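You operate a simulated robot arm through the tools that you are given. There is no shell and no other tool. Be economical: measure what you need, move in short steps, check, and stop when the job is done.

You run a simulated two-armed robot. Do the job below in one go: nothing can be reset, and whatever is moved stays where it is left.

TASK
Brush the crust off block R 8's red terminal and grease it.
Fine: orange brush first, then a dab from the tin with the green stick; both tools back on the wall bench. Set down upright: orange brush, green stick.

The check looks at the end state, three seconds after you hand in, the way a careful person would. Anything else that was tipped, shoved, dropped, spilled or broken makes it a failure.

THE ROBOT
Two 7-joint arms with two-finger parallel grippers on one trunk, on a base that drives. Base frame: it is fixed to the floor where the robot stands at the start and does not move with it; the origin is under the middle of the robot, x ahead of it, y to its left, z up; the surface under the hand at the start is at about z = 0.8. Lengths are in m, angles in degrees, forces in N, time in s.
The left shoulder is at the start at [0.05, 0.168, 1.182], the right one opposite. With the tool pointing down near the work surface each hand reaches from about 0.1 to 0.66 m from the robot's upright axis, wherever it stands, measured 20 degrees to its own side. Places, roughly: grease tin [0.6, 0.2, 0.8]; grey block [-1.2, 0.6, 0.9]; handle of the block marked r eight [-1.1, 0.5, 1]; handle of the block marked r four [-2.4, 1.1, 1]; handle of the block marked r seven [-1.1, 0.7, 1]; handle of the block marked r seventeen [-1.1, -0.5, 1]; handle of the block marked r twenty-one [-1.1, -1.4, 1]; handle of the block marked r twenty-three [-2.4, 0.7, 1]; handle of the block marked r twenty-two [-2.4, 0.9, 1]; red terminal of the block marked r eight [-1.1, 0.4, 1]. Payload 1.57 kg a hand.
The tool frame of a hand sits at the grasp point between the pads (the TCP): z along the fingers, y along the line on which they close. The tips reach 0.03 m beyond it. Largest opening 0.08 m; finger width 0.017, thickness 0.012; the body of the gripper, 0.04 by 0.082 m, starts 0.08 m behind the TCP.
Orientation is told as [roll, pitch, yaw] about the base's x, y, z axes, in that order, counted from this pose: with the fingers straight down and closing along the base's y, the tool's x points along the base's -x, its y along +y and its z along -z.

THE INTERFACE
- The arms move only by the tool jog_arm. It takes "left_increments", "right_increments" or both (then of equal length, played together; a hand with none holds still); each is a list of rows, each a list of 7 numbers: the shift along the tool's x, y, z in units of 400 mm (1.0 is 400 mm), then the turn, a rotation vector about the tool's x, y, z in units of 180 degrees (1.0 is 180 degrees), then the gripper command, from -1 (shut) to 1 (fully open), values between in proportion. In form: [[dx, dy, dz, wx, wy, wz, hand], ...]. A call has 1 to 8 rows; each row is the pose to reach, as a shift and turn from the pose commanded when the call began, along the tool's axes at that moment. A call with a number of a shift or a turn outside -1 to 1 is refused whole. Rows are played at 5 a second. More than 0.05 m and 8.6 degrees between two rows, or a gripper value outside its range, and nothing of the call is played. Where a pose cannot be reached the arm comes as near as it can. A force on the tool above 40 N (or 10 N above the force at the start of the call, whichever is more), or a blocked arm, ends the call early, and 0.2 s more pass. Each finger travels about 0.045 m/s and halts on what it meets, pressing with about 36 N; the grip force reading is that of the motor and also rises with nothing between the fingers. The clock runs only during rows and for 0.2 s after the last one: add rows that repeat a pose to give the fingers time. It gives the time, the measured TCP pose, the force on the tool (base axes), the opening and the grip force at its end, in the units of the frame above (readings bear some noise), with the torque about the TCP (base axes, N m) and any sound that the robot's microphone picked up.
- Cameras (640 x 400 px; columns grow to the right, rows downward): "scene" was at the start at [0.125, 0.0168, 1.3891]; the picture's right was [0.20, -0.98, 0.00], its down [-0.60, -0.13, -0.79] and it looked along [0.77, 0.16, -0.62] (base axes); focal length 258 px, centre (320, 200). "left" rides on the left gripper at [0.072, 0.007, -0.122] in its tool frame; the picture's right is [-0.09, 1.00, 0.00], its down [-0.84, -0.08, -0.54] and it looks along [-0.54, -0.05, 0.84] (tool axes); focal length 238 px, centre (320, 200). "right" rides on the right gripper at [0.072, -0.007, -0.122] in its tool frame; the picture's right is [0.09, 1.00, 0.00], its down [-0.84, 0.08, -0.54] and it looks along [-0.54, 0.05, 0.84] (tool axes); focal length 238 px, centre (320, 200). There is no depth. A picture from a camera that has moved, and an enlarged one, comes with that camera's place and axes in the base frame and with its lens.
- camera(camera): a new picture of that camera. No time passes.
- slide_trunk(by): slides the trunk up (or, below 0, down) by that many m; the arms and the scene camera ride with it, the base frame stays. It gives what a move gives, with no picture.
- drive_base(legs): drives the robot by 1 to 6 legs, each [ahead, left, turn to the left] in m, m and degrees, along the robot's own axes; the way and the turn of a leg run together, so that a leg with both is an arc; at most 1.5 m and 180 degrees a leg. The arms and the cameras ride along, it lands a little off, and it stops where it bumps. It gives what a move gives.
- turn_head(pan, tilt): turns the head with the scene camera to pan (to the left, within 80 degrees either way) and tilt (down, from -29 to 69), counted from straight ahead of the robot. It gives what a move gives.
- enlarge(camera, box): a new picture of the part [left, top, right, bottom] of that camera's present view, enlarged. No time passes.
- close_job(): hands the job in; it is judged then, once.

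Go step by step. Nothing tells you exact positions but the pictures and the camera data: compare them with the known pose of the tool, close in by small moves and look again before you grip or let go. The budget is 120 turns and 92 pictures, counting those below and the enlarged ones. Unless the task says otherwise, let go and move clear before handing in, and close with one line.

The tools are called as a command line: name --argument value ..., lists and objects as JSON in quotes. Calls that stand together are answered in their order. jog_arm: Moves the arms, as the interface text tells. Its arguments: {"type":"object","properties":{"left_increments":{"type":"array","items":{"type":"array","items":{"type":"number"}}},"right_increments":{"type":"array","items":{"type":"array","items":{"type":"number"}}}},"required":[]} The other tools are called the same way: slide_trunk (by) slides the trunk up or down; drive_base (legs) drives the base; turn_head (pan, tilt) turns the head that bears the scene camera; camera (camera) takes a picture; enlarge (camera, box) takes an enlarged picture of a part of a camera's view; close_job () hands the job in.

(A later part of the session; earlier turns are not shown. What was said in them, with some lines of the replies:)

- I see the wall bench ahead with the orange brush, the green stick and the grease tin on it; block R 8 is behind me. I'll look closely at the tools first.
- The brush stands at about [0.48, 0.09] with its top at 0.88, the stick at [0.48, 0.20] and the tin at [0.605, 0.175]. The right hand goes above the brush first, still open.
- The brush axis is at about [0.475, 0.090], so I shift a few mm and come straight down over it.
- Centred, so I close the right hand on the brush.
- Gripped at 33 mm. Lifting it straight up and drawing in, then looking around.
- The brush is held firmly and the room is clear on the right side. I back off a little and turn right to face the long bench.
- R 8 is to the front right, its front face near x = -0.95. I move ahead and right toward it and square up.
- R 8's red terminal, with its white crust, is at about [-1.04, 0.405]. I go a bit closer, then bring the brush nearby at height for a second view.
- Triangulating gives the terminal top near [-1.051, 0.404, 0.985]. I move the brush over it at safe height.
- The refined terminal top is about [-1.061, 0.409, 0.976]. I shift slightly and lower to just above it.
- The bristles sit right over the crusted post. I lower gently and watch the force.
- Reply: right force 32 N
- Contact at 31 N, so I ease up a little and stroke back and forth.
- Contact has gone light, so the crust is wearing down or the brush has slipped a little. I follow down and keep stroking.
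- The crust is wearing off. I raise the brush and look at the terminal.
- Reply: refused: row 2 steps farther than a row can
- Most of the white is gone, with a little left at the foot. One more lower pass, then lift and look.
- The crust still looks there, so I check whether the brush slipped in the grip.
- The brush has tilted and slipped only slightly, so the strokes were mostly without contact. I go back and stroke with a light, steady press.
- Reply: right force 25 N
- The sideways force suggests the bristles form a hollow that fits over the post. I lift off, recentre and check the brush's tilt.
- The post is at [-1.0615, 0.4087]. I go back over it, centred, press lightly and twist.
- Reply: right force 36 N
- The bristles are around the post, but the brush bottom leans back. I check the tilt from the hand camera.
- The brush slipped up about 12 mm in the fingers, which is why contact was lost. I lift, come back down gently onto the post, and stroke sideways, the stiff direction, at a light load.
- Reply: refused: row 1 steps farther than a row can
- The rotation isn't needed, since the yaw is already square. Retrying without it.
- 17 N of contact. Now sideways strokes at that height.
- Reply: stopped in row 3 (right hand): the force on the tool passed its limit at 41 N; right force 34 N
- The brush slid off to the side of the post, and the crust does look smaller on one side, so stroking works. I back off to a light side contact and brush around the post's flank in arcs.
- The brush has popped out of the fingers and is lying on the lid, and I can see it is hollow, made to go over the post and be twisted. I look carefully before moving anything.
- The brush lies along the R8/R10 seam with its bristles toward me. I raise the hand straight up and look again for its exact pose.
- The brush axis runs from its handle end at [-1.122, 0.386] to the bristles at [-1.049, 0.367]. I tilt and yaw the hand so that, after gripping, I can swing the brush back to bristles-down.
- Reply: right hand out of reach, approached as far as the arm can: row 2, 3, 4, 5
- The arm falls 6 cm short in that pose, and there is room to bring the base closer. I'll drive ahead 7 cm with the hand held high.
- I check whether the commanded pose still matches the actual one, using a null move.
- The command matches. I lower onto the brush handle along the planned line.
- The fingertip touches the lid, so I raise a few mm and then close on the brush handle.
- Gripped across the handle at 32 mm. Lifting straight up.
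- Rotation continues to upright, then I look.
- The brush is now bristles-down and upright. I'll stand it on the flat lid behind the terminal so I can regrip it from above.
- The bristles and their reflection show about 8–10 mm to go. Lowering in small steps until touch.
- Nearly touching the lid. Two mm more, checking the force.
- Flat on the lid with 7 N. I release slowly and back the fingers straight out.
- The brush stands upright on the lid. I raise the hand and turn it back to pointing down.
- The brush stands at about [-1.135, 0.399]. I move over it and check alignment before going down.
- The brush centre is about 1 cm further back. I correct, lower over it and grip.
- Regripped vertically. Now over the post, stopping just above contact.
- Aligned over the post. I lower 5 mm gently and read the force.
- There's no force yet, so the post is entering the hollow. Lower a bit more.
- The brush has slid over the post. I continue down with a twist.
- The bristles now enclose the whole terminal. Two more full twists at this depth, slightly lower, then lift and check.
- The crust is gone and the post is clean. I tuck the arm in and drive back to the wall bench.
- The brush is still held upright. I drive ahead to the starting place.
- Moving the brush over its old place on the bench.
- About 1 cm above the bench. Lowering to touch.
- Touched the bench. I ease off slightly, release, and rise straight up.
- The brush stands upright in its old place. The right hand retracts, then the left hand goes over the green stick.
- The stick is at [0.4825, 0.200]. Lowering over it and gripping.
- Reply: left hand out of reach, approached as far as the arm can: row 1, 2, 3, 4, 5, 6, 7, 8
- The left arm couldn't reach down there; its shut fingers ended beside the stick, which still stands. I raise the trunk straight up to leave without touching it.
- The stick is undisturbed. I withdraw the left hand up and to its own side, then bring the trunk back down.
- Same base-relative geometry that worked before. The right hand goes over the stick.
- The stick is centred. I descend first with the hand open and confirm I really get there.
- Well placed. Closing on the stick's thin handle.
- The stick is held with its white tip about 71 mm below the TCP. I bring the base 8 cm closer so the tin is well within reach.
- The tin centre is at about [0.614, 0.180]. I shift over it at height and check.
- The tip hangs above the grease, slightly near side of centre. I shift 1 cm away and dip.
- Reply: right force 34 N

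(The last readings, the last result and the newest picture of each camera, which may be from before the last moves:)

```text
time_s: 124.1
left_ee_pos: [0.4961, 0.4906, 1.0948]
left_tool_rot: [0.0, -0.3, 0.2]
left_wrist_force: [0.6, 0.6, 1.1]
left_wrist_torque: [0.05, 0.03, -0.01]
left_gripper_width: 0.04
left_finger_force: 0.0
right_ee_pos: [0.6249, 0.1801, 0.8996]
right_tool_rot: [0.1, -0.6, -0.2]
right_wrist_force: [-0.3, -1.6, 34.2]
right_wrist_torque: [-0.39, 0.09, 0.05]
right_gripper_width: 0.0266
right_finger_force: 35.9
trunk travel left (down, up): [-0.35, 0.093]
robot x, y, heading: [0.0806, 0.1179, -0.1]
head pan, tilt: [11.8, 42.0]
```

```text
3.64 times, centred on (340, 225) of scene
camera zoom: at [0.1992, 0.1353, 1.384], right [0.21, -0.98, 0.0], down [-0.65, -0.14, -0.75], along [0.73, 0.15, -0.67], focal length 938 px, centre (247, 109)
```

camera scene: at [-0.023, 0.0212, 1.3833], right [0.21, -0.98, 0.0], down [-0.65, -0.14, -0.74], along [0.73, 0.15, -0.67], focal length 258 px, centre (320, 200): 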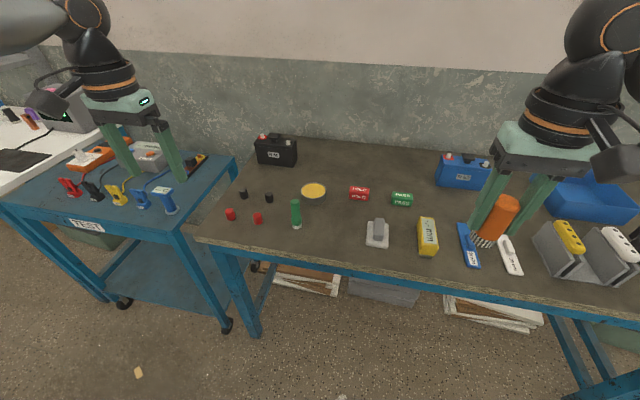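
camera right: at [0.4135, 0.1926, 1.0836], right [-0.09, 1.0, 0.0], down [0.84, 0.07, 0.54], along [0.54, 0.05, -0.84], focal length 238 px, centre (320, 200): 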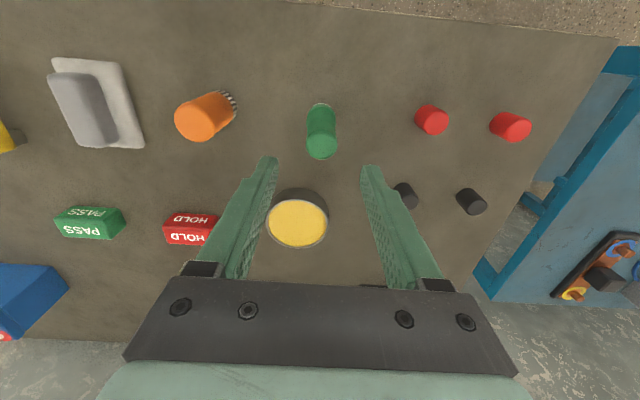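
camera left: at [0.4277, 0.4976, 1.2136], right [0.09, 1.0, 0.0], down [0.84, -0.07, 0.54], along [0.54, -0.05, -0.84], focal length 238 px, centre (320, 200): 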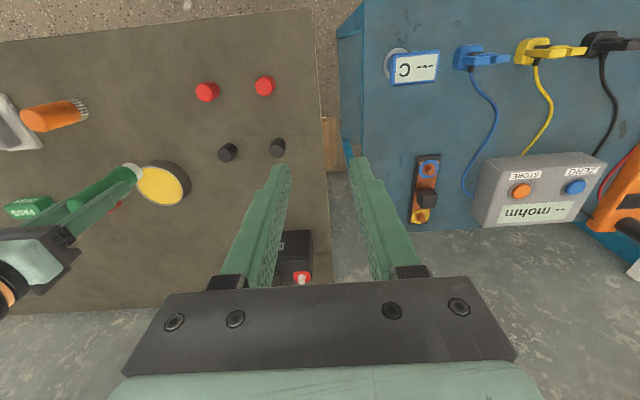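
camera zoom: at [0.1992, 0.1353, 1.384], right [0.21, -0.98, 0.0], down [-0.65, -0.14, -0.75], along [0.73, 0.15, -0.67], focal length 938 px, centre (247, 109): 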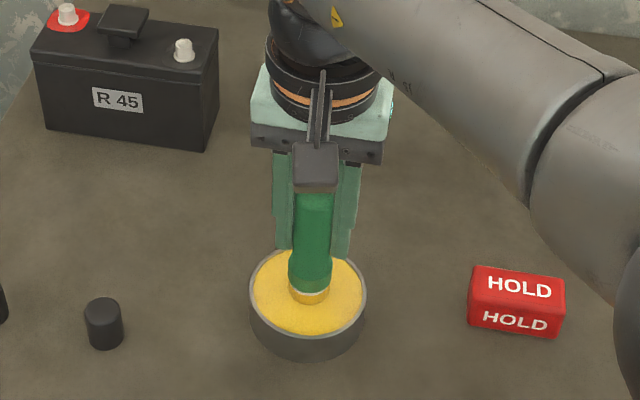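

The tip is yellow with grease. I lift straight up and draw in.

jog_arm --right_increments '[[0, 0, -0.06, 0, 0, 0, -1], [0, 0, -0.17, 0, 0, 0, -1], [0, 0, -0.29, 0, 0, 0, -1], [0, 0, -0.41, 0, 0, 0, -1], [0, 0, -0.53, 0, 0, 0, -1], [0.1, -0.03, -0.58, 0, 0, 0, -1], [0.2, -0.08, -0.6, 0, 0, 0, -1], [0.3, -0.14, -0.6, 0, 0, 0, -1]]'

enlarge --camera "right" --box '[200, 60, 440, 260]'

```text
time_s: 125.9
left_ee_pos: [0.4972, 0.4908, 1.0925]
left_tool_rot: [-0.1, -0.1, 0.2]
left_wrist_force: [0.4, 0.1, 0.5]
left_wrist_torque: [-0.01, 0.02, 0.02]
left_gripper_width: 0.0397
left_finger_force: 0.0
right_ee_pos: [0.5026, 0.1245, 1.1352]
right_tool_rot: [0.1, 0.1, -0.3]
right_wrist_force: [0.2, -1.1, -1.5]
right_wrist_torque: [0.04, -0.02, 0.02]
right_gripper_width: 0.0264
right_finger_force: 36.4
right hand out of reach, approached as far as the arm can: row 5
trunk travel left (down, up): [-0.35, 0.093]
robot x, y, heading: [0.0821, 0.1159, 0.3]
head pan, tilt: [11.8, 42.0]
```

```text
2.00 times, centred on (320, 160) of right
camera zoom: at [0.4308, 0.1171, 1.258], right [-0.09, 1.0, 0.0], down [0.84, 0.07, 0.54], along [0.54, 0.05, -0.84], focal length 477 px, centre (320, 280)
```

zoom: 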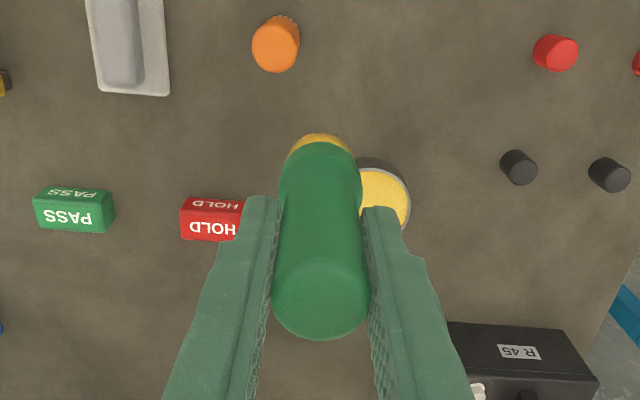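

Grease is on the tip and the grip is unchanged. I tuck both hands, then drive back to R 8 the same way as before.

jog_arm --left_increments '[[0, -0.03, -0.03, 0, 0, 0, 0], [0, -0.06, -0.06, 0, 0, 0, 0], [0, -0.09, -0.1, 0, 0, 0, 0], [0, -0.12, -0.1, 0, 0, 0, 0]]' --right_increments '[[0.02, -0.09, 0, 0, 0, 0, -1], [0.03, -0.18, 0, 0, 0, 0, -1], [0.04, -0.27, 0, 0, 0, 0, -1], [0.05, -0.36, 0, 0, 0, 0, -1]]'

drive_base --legs '[[-0.23, -0.116, 0], [0, 0, -90], [0, 0, -90]]'

```text
time_s: 126.9
left_ee_pos: [0.4982, 0.4411, 1.1313]
left_tool_rot: [0.0, 0.0, 0.3]
left_wrist_force: [-0.2, -0.2, -0.6]
left_wrist_torque: [0.02, 0.02, -0.02]
left_gripper_width: 0.04
left_finger_force: 0.1
right_ee_pos: [0.4849, -0.0206, 1.1353]
right_tool_rot: [-0.1, -0.1, -0.1]
right_wrist_force: [-0.2, -0.4, -1.2]
right_wrist_torque: [0.02, 0.0, 0.0]
right_gripper_width: 0.0265
right_finger_force: 35.8
trunk travel left (down, up): [-0.35, 0.093]
robot x, y, heading: [0.0781, 0.1186, 0.2]
head pan, tilt: [11.8, 42.0]
```

```text
time_s: 136.4
left_ee_pos: [-0.5626, -0.3253, 1.1323]
left_tool_rot: [0.0, -0.1, -179.3]
left_wrist_force: [-0.2, -0.3, 0.4]
left_wrist_torque: [-0.04, 0.04, 0.03]
left_gripper_width: 0.0404
left_finger_force: 0.1
right_ee_pos: [-0.5529, 0.1371, 1.1342]
right_tool_rot: [-0.1, 0.1, -179.8]
right_wrist_force: [-0.1, -0.4, -1.1]
right_wrist_torque: [-0.03, -0.01, -0.01]
right_gripper_width: 0.0264
right_finger_force: 35.9
trunk travel left (down, up): [-0.35, 0.093]
robot x, y, heading: [-0.1504, 0.0032, -179.1]
head pan, tilt: [11.8, 42.0]
```

drive_base --legs '[[0.445, -0.255, -0.7]]'

turn_head --pan -15 --tilt 38

camera --camera "scene"

```text
time_s: 139.4
left_ee_pos: [-1.019, -0.0685, 1.1327]
left_tool_rot: [0.0, -0.1, 179.6]
left_wrist_force: [0.6, 0.1, 0.1]
left_wrist_torque: [-0.01, -0.02, -0.01]
left_gripper_width: 0.0399
left_finger_force: 0.1
right_ee_pos: [-0.9992, 0.3943, 1.1357]
right_tool_rot: [-0.1, 0.0, 179.0]
right_wrist_force: [1.1, 0.7, -0.8]
right_wrist_torque: [-0.03, 0.0, 0.01]
right_gripper_width: 0.0263
right_finger_force: 35.4
trunk travel left (down, up): [-0.35, 0.093]
robot x, y, heading: [-0.6003, 0.2494, 179.6]
head pan, tilt: [11.8, 42.0]
```

```text
time_s: 140.3
left_ee_pos: [-1.0186, -0.0676, 1.1315]
left_tool_rot: [0.0, -0.2, 179.5]
left_wrist_force: [0.4, -0.2, -0.2]
left_wrist_torque: [0.02, -0.01, 0.01]
left_gripper_width: 0.0398
left_finger_force: 0.0
right_ee_pos: [-0.9998, 0.3936, 1.1352]
right_tool_rot: [0.0, -0.1, 179.1]
right_wrist_force: [-0.7, -0.1, -0.5]
right_wrist_torque: [0.04, -0.02, -0.02]
right_gripper_width: 0.0266
right_finger_force: 36.2
trunk travel left (down, up): [-0.35, 0.093]
robot x, y, heading: [-0.5995, 0.2496, 179.7]
head pan, tilt: [-15.0, 38.0]
```

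```text
12 pictures are left
camera scene: at [-0.7196, 0.2728, 1.3892], right [0.27, 0.96, 0.0], down [0.59, -0.16, -0.79], along [-0.76, 0.21, -0.62], focal length 258 px, centre (320, 200)
```

scene: 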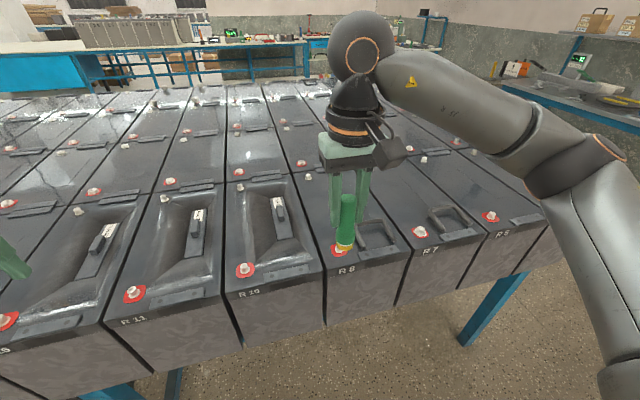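

R 8's terminal is right under the stick's path. I move the tip above the post.

jog_arm --right_increments '[[-0.075, -0.018, 0, 0, 0, 0, -1], [-0.154, -0.037, 0, 0, 0, 0, -1], [-0.154, -0.037, 0.06, 0, 0, 0, -1], [-0.154, -0.037, 0.11, 0, 0, 0, -1], [-0.154, -0.037, 0.11, 0, 0, 0, -1]]'

enlarge --camera "right" --box '[220, 60, 420, 200]'

enlarge --camera "scene" --box '[300, 200, 420, 275]'

```text
time_s: 141.5
left_ee_pos: [-1.0186, -0.068, 1.1323]
left_tool_rot: [0.0, -0.1, 179.6]
left_wrist_force: [0.6, 0.0, -0.1]
left_wrist_torque: [0.0, -0.03, -0.04]
left_gripper_width: 0.0399
left_finger_force: 0.1
right_ee_pos: [-1.0616, 0.4099, 1.0918]
right_tool_rot: [-0.1, 0.0, 179.1]
right_wrist_force: [0.6, 0.2, 0.4]
right_wrist_torque: [0.02, 0.0, -0.02]
right_gripper_width: 0.0262
right_finger_force: 36.1
trunk travel left (down, up): [-0.35, 0.093]
robot x, y, heading: [-0.5988, 0.2495, 179.5]
head pan, tilt: [-15.0, 38.0]
```

```text
2.86 times, centred on (320, 130) of right
camera zoom: at [-0.9882, 0.4142, 1.2133], right [0.08, -1.0, 0.0], down [-0.84, -0.06, 0.54], along [-0.54, -0.04, -0.84], focal length 681 px, centre (320, 400)
```

zoom: 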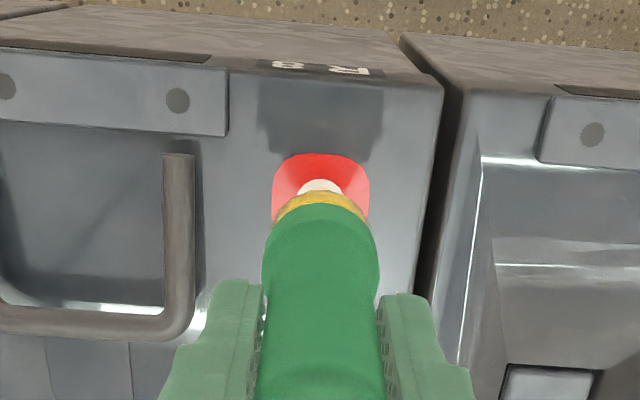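

```text
5.33 times, centred on (360, 238) of scene
camera zoom: at [-0.7195, 0.2728, 1.3892], right [0.27, 0.96, 0.0], down [0.59, -0.16, -0.79], along [-0.76, 0.21, -0.62], focal length 1376 px, centre (107, 0)
```

zoom: 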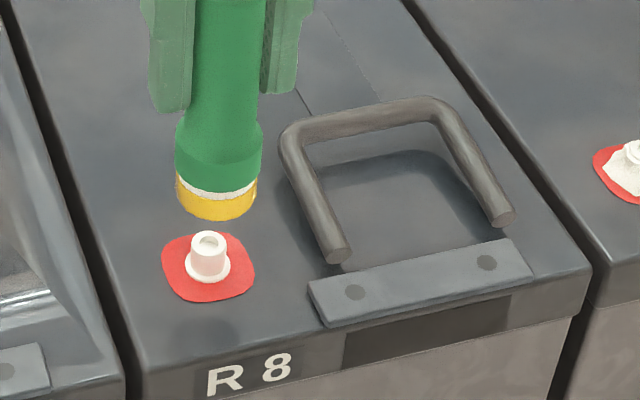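

Aligned within a couple of mm. Descending gently to contact.

jog_arm --right_increments '[[0, 0.005, 0.03, 0, 0, 0, -1], [0, 0.005, 0.055, 0, 0, 0, -1], [0, 0.005, 0.062, 0, 0, 0, -1]]'

```text
time_s: 142.3
left_ee_pos: [-1.019, -0.0673, 1.1327]
left_tool_rot: [0.0, -0.2, 179.6]
left_wrist_force: [1.3, -1.4, -0.1]
left_wrist_torque: [0.02, -0.01, 0.02]
left_gripper_width: 0.0402
left_finger_force: 0.1
right_ee_pos: [-1.0598, 0.4079, 1.0654]
right_tool_rot: [-0.1, 0.0, 179.1]
right_wrist_force: [0.4, -0.1, -0.6]
right_wrist_torque: [-0.01, -0.02, -0.01]
right_gripper_width: 0.0263
right_finger_force: 35.7
trunk travel left (down, up): [-0.35, 0.093]
robot x, y, heading: [-0.6013, 0.2506, 179.4]
head pan, tilt: [-15.0, 38.0]
```

jog_arm --right_increments '[[0, 0, 0.004, 0, 0, 0, -1], [0, 0, 0.008, 0, 0, 0, -1]]'

```text
time_s: 142.9
left_ee_pos: [-1.0183, -0.0677, 1.1318]
left_tool_rot: [0.0, -0.1, 179.6]
left_wrist_force: [0.1, -0.1, -0.1]
left_wrist_torque: [-0.01, 0.01, 0.02]
left_gripper_width: 0.0401
left_finger_force: 0.3
right_ee_pos: [-1.0599, 0.4074, 1.063]
right_tool_rot: [-0.1, 0.0, 179.1]
right_wrist_force: [-0.4, -0.7, -0.1]
right_wrist_torque: [0.0, -0.01, 0.01]
right_gripper_width: 0.0265
right_finger_force: 35.3
trunk travel left (down, up): [-0.35, 0.093]
robot x, y, heading: [-0.5968, 0.2496, 179.8]
head pan, tilt: [-15.0, 38.0]
```

jog_arm --right_increments '[[0, 0, 0.004, 0, 0, 0, -1], [0, 0, 0.008, 0, 0, 0, -1]]'

```text
time_s: 143.5
left_ee_pos: [-1.019, -0.0694, 1.1321]
left_tool_rot: [0.0, -0.1, 179.7]
left_wrist_force: [-0.6, -0.1, 0.5]
left_wrist_torque: [0.01, 0.0, -0.01]
left_gripper_width: 0.0401
left_finger_force: 0.1
right_ee_pos: [-1.0613, 0.4083, 1.0605]
right_tool_rot: [0.0, 0.0, 179.0]
right_wrist_force: [0.6, 0.7, 1.7]
right_wrist_torque: [0.06, 0.0, 0.02]
right_gripper_width: 0.0264
right_finger_force: 36.1
trunk travel left (down, up): [-0.35, 0.093]
robot x, y, heading: [-0.5978, 0.2495, 179.4]
head pan, tilt: [-15.0, 38.0]
```

Just touching. A slight press with a small dab motion, then look.

jog_arm --right_increments '[[0, 0, 0.004, 0, 0, 0, -1], [0, 0, 0.004, 0, 0, 0.03, -1], [0, 0, 0.004, 0, 0, -0.01, -1], [0, 0, 0.004, 0, 0, 0, -1]]'

jog_arm --right_increments '[[0, 0, -0.05, 0, 0, 0, -1], [0, 0, -0.13, 0, 0, 0, -1], [-0.05, 0, -0.2, 0, 0, 0, -1], [-0.05, 0, -0.2, 0, 0, 0, -1]]'

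enlarge --camera "scene" --box '[300, 200, 420, 275]'

```text
time_s: 144.5
left_ee_pos: [-1.0183, -0.0684, 1.134]
left_tool_rot: [-0.2, -0.2, 179.6]
left_wrist_force: [0.6, 0.1, 0.7]
left_wrist_torque: [-0.02, 0.01, 0.01]
left_gripper_width: 0.0401
left_finger_force: 0.0
right_ee_pos: [-1.06, 0.4082, 1.0591]
right_tool_rot: [0.0, -0.1, 179.1]
right_wrist_force: [-0.7, 0.7, 14.0]
right_wrist_torque: [0.07, 0.08, 0.0]
right_gripper_width: 0.0264
right_finger_force: 36.2
trunk travel left (down, up): [-0.35, 0.093]
robot x, y, heading: [-0.5994, 0.2505, 179.4]
head pan, tilt: [-15.0, 38.0]
```

```text
time_s: 145.5
left_ee_pos: [-1.0191, -0.0672, 1.132]
left_tool_rot: [-0.1, 0.0, 179.6]
left_wrist_force: [0.4, -0.1, -0.5]
left_wrist_torque: [-0.03, -0.03, -0.04]
left_gripper_width: 0.0402
left_finger_force: 0.0
right_ee_pos: [-1.0816, 0.4081, 1.1384]
right_tool_rot: [-0.1, 0.0, 179.1]
right_wrist_force: [1.0, 0.4, -1.4]
right_wrist_torque: [0.0, -0.04, 0.04]
right_gripper_width: 0.0262
right_finger_force: 36.8
trunk travel left (down, up): [-0.35, 0.093]
robot x, y, heading: [-0.5955, 0.252, 179.6]
head pan, tilt: [-15.0, 38.0]
```

```text
5.33 times, centred on (360, 238) of scene
camera zoom: at [-0.7196, 0.273, 1.3892], right [0.27, 0.96, 0.0], down [0.59, -0.16, -0.79], along [-0.76, 0.21, -0.62], focal length 1376 px, centre (107, 0)
```

zoom: 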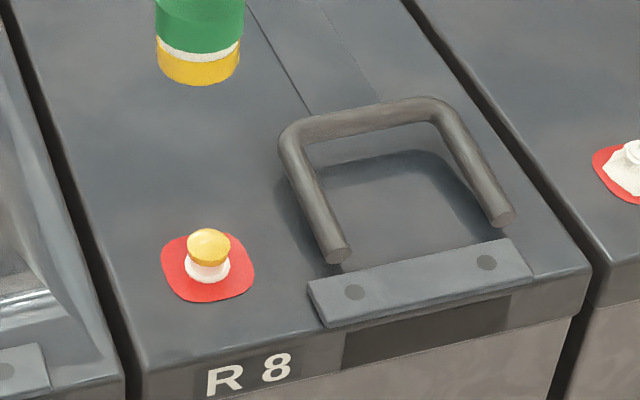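

The post wears a dab of grease. Now I take the stick back to the wall bench.

jog_arm --right_increments '[[0.07, 0, 0, 0, 0, 0, -1], [0.14, 0, 0, 0, 0, 0, -1], [0.2, 0, 0, 0, 0, 0, -1]]'

drive_base --legs '[[-0.45, 0.252, 0], [0, 0, 90], [0, 0, 90]]'

turn_head --pan 5 --tilt 42

```text
time_s: 146.3
left_ee_pos: [-1.0184, -0.0678, 1.1327]
left_tool_rot: [0.0, -0.1, 179.6]
left_wrist_force: [0.1, -0.3, -1.0]
left_wrist_torque: [-0.02, -0.01, -0.03]
left_gripper_width: 0.0399
left_finger_force: 0.0
right_ee_pos: [-1.0001, 0.4054, 1.1397]
right_tool_rot: [-0.1, 0.0, 179.0]
right_wrist_force: [0.2, -1.1, -0.8]
right_wrist_torque: [-0.02, -0.02, 0.02]
right_gripper_width: 0.0264
right_finger_force: 36.5
trunk travel left (down, up): [-0.35, 0.093]
robot x, y, heading: [-0.5975, 0.2513, 179.3]
head pan, tilt: [-15.0, 38.0]
```

```text
time_s: 156.9
left_ee_pos: [0.2886, 0.2959, 1.1327]
left_tool_rot: [-0.1, -0.1, -2.7]
left_wrist_force: [-0.1, 0.1, -0.9]
left_wrist_torque: [0.0, 0.0, 0.0]
left_gripper_width: 0.0399
left_finger_force: 0.1
right_ee_pos: [0.25, -0.1783, 1.1392]
right_tool_rot: [-0.1, 0.0, -3.4]
right_wrist_force: [0.1, 0.1, 0.3]
right_wrist_torque: [0.01, 0.01, -0.01]
right_gripper_width: 0.0266
right_finger_force: 35.9
trunk travel left (down, up): [-0.35, 0.093]
robot x, y, heading: [-0.151, -0.0054, -2.7]
head pan, tilt: [-15.0, 38.0]
```

```text
time_s: 157.7
left_ee_pos: [0.2883, 0.294, 1.1331]
left_tool_rot: [-0.1, -0.1, -2.8]
left_wrist_force: [0.5, -0.5, 1.0]
left_wrist_torque: [0.03, -0.02, 0.02]
left_gripper_width: 0.04
left_finger_force: 0.0
right_ee_pos: [0.2505, -0.1773, 1.1388]
right_tool_rot: [-0.1, 0.0, -3.2]
right_wrist_force: [-0.9, 0.2, -0.6]
right_wrist_torque: [0.0, 0.02, 0.02]
right_gripper_width: 0.0266
right_finger_force: 35.7
trunk travel left (down, up): [-0.35, 0.093]
robot x, y, heading: [-0.1453, -0.0067, -3.0]
head pan, tilt: [5.0, 42.0]
```

drive_base --legs '[[0.145, 0.135, 2.9]]'

camera --camera "scene"

```text
time_s: 159.6
left_ee_pos: [0.4215, 0.4477, 1.133]
left_tool_rot: [-0.2, 0.1, 0.0]
left_wrist_force: [0.7, -0.2, 0.2]
left_wrist_torque: [0.03, 0.04, 0.0]
left_gripper_width: 0.04
left_finger_force: 0.1
right_ee_pos: [0.4067, -0.0245, 1.1392]
right_tool_rot: [0.0, 0.1, -0.6]
right_wrist_force: [0.1, 0.4, -1.0]
right_wrist_torque: [-0.04, 0.02, -0.02]
right_gripper_width: 0.0262
right_finger_force: 36.3
trunk travel left (down, up): [-0.35, 0.093]
robot x, y, heading: [0.0039, 0.1233, -0.1]
head pan, tilt: [5.0, 42.0]
```

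```text
8 pictures are left
camera scene: at [0.1259, 0.1341, 1.3832], right [0.09, -1.0, 0.0], down [-0.67, -0.06, -0.74], along [0.74, 0.06, -0.67], focal length 258 px, centre (320, 200)
```

scene: 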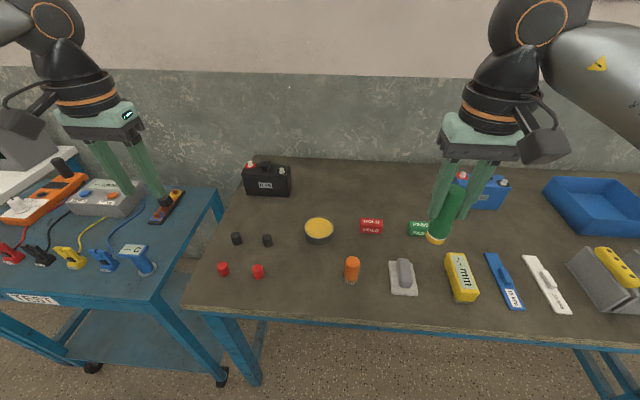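

All is as it should be. I carry the stick over its old place, passing above the brush.

jog_arm --right_increments '[[-0.032, 0.0935, 0.03, 0, 0, 0, -1], [-0.064, 0.187, 0.06, 0, 0, 0, -1], [-0.095, 0.28, 0.09, 0, 0, 0, -1], [-0.127, 0.374, 0.12, 0, 0, 0, -1], [-0.158, 0.467, 0.15, 0, 0, 0, -1], [-0.19, 0.561, 0.2, 0, 0, 0, -1], [-0.19, 0.561, 0.31, 0, 0, 0, -1], [-0.19, 0.561, 0.42, 0, 0, 0, -1]]'

jog_arm --right_increments '[[0, 0, 0.1, 0, 0, 0, -1], [0, 0, 0.18, 0, 0, 0, -1], [0, 0, 0.22, 0, 0, 0, -1], [0, 0, 0.22, 0, 0, 0, -1]]'

enlarge --camera "scene" --box '[220, 200, 420, 320]'

```text
time_s: 161.4
left_ee_pos: [0.4215, 0.4498, 1.1318]
left_tool_rot: [-0.1, -0.1, 0.0]
left_wrist_force: [-0.1, 0.0, -0.1]
left_wrist_torque: [0.0, -0.01, -0.03]
left_gripper_width: 0.04
left_finger_force: 0.1
right_ee_pos: [0.4839, 0.1984, 0.9726]
right_tool_rot: [0.0, 0.1, -0.5]
right_wrist_force: [-0.2, -0.7, -1.0]
right_wrist_torque: [-0.01, -0.01, -0.01]
right_gripper_width: 0.0263
right_finger_force: 36.2
trunk travel left (down, up): [-0.35, 0.093]
robot x, y, heading: [0.0018, 0.1301, 0.1]
head pan, tilt: [5.0, 42.0]
```

```text
time_s: 162.4
left_ee_pos: [0.4231, 0.4493, 1.1323]
left_tool_rot: [-0.1, 0.0, 0.1]
left_wrist_force: [0.2, -0.6, 1.4]
left_wrist_torque: [0.01, 0.0, 0.01]
left_gripper_width: 0.0397
left_finger_force: 0.1
right_ee_pos: [0.4837, 0.198, 0.8823]
right_tool_rot: [0.0, 0.0, -0.5]
right_wrist_force: [-0.6, 0.4, -1.3]
right_wrist_torque: [0.02, 0.02, 0.01]
right_gripper_width: 0.0265
right_finger_force: 36.6
trunk travel left (down, up): [-0.35, 0.093]
robot x, y, heading: [0.0016, 0.1255, 0.1]
head pan, tilt: [5.0, 42.0]
```

```text
3.20 times, centred on (320, 260) of scene
camera zoom: at [0.1254, 0.1337, 1.3833], right [0.09, -1.0, 0.0], down [-0.67, -0.06, -0.74], along [0.74, 0.06, -0.67], focal length 826 px, centre (320, 8)
```

zoom: 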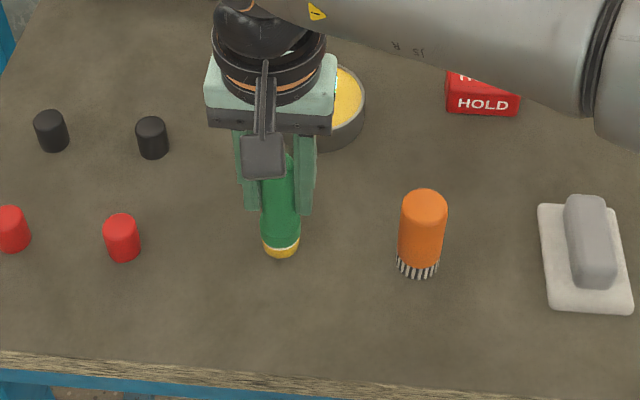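

About 1 cm to go, so I lower until it touches.

jog_arm --right_increments '[[0, 0, 0.01, 0, 0, 0, -1], [0, 0, 0.02, 0, 0, 0, -1], [0, 0, 0.025, 0, 0, 0, -1]]'

```text
time_s: 163.2
left_ee_pos: [0.4184, 0.4482, 1.1347]
left_tool_rot: [0.1, -0.3, 0.0]
left_wrist_force: [-0.6, 0.3, -0.2]
left_wrist_torque: [0.01, -0.02, -0.02]
left_gripper_width: 0.0401
left_finger_force: 0.1
right_ee_pos: [0.4836, 0.1971, 0.8777]
right_tool_rot: [0.2, -0.3, -0.6]
right_wrist_force: [-4.2, -4.8, 31.4]
right_wrist_torque: [-0.38, 0.08, 0.01]
right_gripper_width: 0.0263
right_finger_force: 35.6
trunk travel left (down, up): [-0.35, 0.093]
robot x, y, heading: [0.0038, 0.1293, -0.0]
head pan, tilt: [5.0, 42.0]
```

On the bench. I ease off the press, open slowly and rise straight up.

jog_arm --right_increments '[[0, 0, -0.011, 0, 0, 0, -1], [0, 0, -0.011, 0, 0, 0, -0.3], [0, 0, -0.011, 0, 0, 0, -0.1], [0, 0, -0.011, 0, 0, 0, 0.3], [0, 0, -0.011, 0, 0, 0, 0.6], [0, 0, -0.06, 0, 0, 0, 0.6], [0, 0, -0.16, 0, 0, 0, 0.6], [0, 0, -0.27, 0, 0, 0, 0.6]]'

enlarge --camera "right" --box '[160, 40, 480, 240]'

```text
time_s: 165.0
left_ee_pos: [0.4219, 0.4493, 1.1323]
left_tool_rot: [-0.1, -0.1, -0.1]
left_wrist_force: [-1.1, 0.5, 0.6]
left_wrist_torque: [-0.03, 0.0, -0.02]
left_gripper_width: 0.0402
left_finger_force: 0.1
right_ee_pos: [0.4813, 0.1989, 0.9802]
right_tool_rot: [-0.1, 0.0, -0.4]
right_wrist_force: [-0.4, -0.5, 0.0]
right_wrist_torque: [-0.03, -0.01, -0.02]
right_gripper_width: 0.064
right_finger_force: 0.2
trunk travel left (down, up): [-0.35, 0.093]
robot x, y, heading: [0.0041, 0.1283, 0.2]
head pan, tilt: [5.0, 42.0]
```

```text
2.00 times, centred on (320, 140) of right
camera zoom: at [0.4106, 0.1918, 1.1029], right [-0.08, 1.0, 0.0], down [0.84, 0.07, 0.54], along [0.54, 0.04, -0.84], focal length 477 px, centre (320, 320)
```

zoom: 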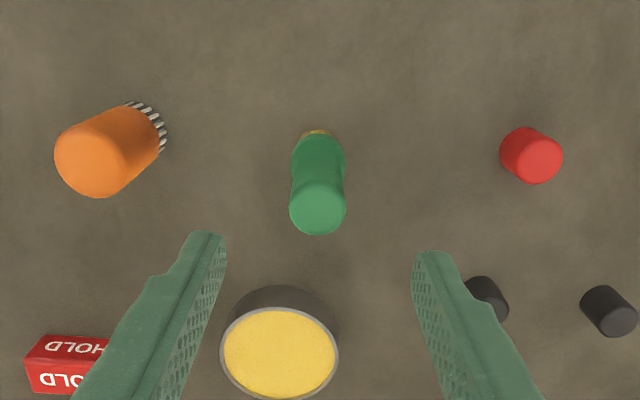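

The stick stands upright and free. I raise the right hand clear and take one last look at the bench.

jog_arm --right_increments '[[0, 0, -0.11, 0, 0, 0, 0.6], [0, 0, -0.22, 0, 0, 0, 0.6], [0.04, -0.1, -0.27, 0, 0, 0, 0.6], [0.08, -0.2, -0.32, 0, 0, 0, 0.6], [0.12, -0.3, -0.37, 0, 0, 0, 0.6], [0.16, -0.4, -0.4, 0, 0, 0, 0.6], [0.18, -0.5, -0.4, 0, 0, 0, 0.6]]'

enlarge --camera "scene" --box '[200, 180, 460, 320]'

```text
time_s: 166.6
left_ee_pos: [0.4216, 0.448, 1.1331]
left_tool_rot: [0.1, -0.2, 0.0]
left_wrist_force: [-0.8, -0.5, 0.0]
left_wrist_torque: [-0.02, 0.02, 0.01]
left_gripper_width: 0.0399
left_finger_force: 0.2
right_ee_pos: [0.4114, -0.0024, 1.1437]
right_tool_rot: [-0.2, -0.1, -0.5]
right_wrist_force: [-0.4, -0.3, 0.3]
right_wrist_torque: [0.01, 0.04, 0.01]
right_gripper_width: 0.0641
right_finger_force: 0.2
trunk travel left (down, up): [-0.35, 0.093]
robot x, y, heading: [0.0026, 0.1262, 0.1]
head pan, tilt: [5.0, 42.0]
```

```text
2.46 times, centred on (330, 250) of scene
camera zoom: at [0.1253, 0.1329, 1.3833], right [0.09, -1.0, 0.0], down [-0.67, -0.06, -0.74], along [0.74, 0.07, -0.67], focal length 635 px, centre (295, 77)
```

zoom: 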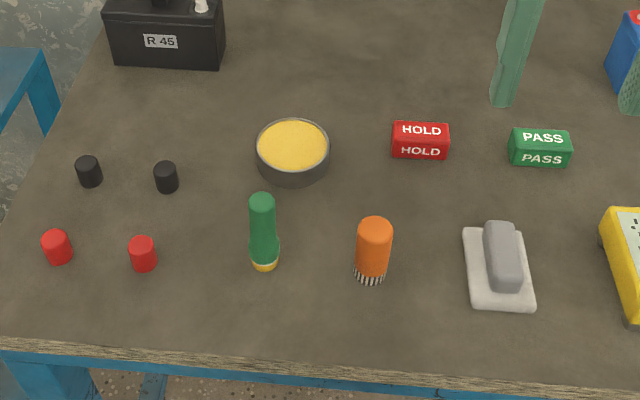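

Both tools stand upright on the wall bench, R 8's red terminal is brushed and greased, and both hands are clear, so I'm handing in.

close_job

```text
The job is handed in.
```

R 8's red terminal is brushed clean and has a dab of grease; the orange brush and green stick are back upright on the wall bench. While I was brushing, the brush popped out of the grip once and landed on the R 8 lid. I picked it up and finished with it, and saw nothing else moved or marked.
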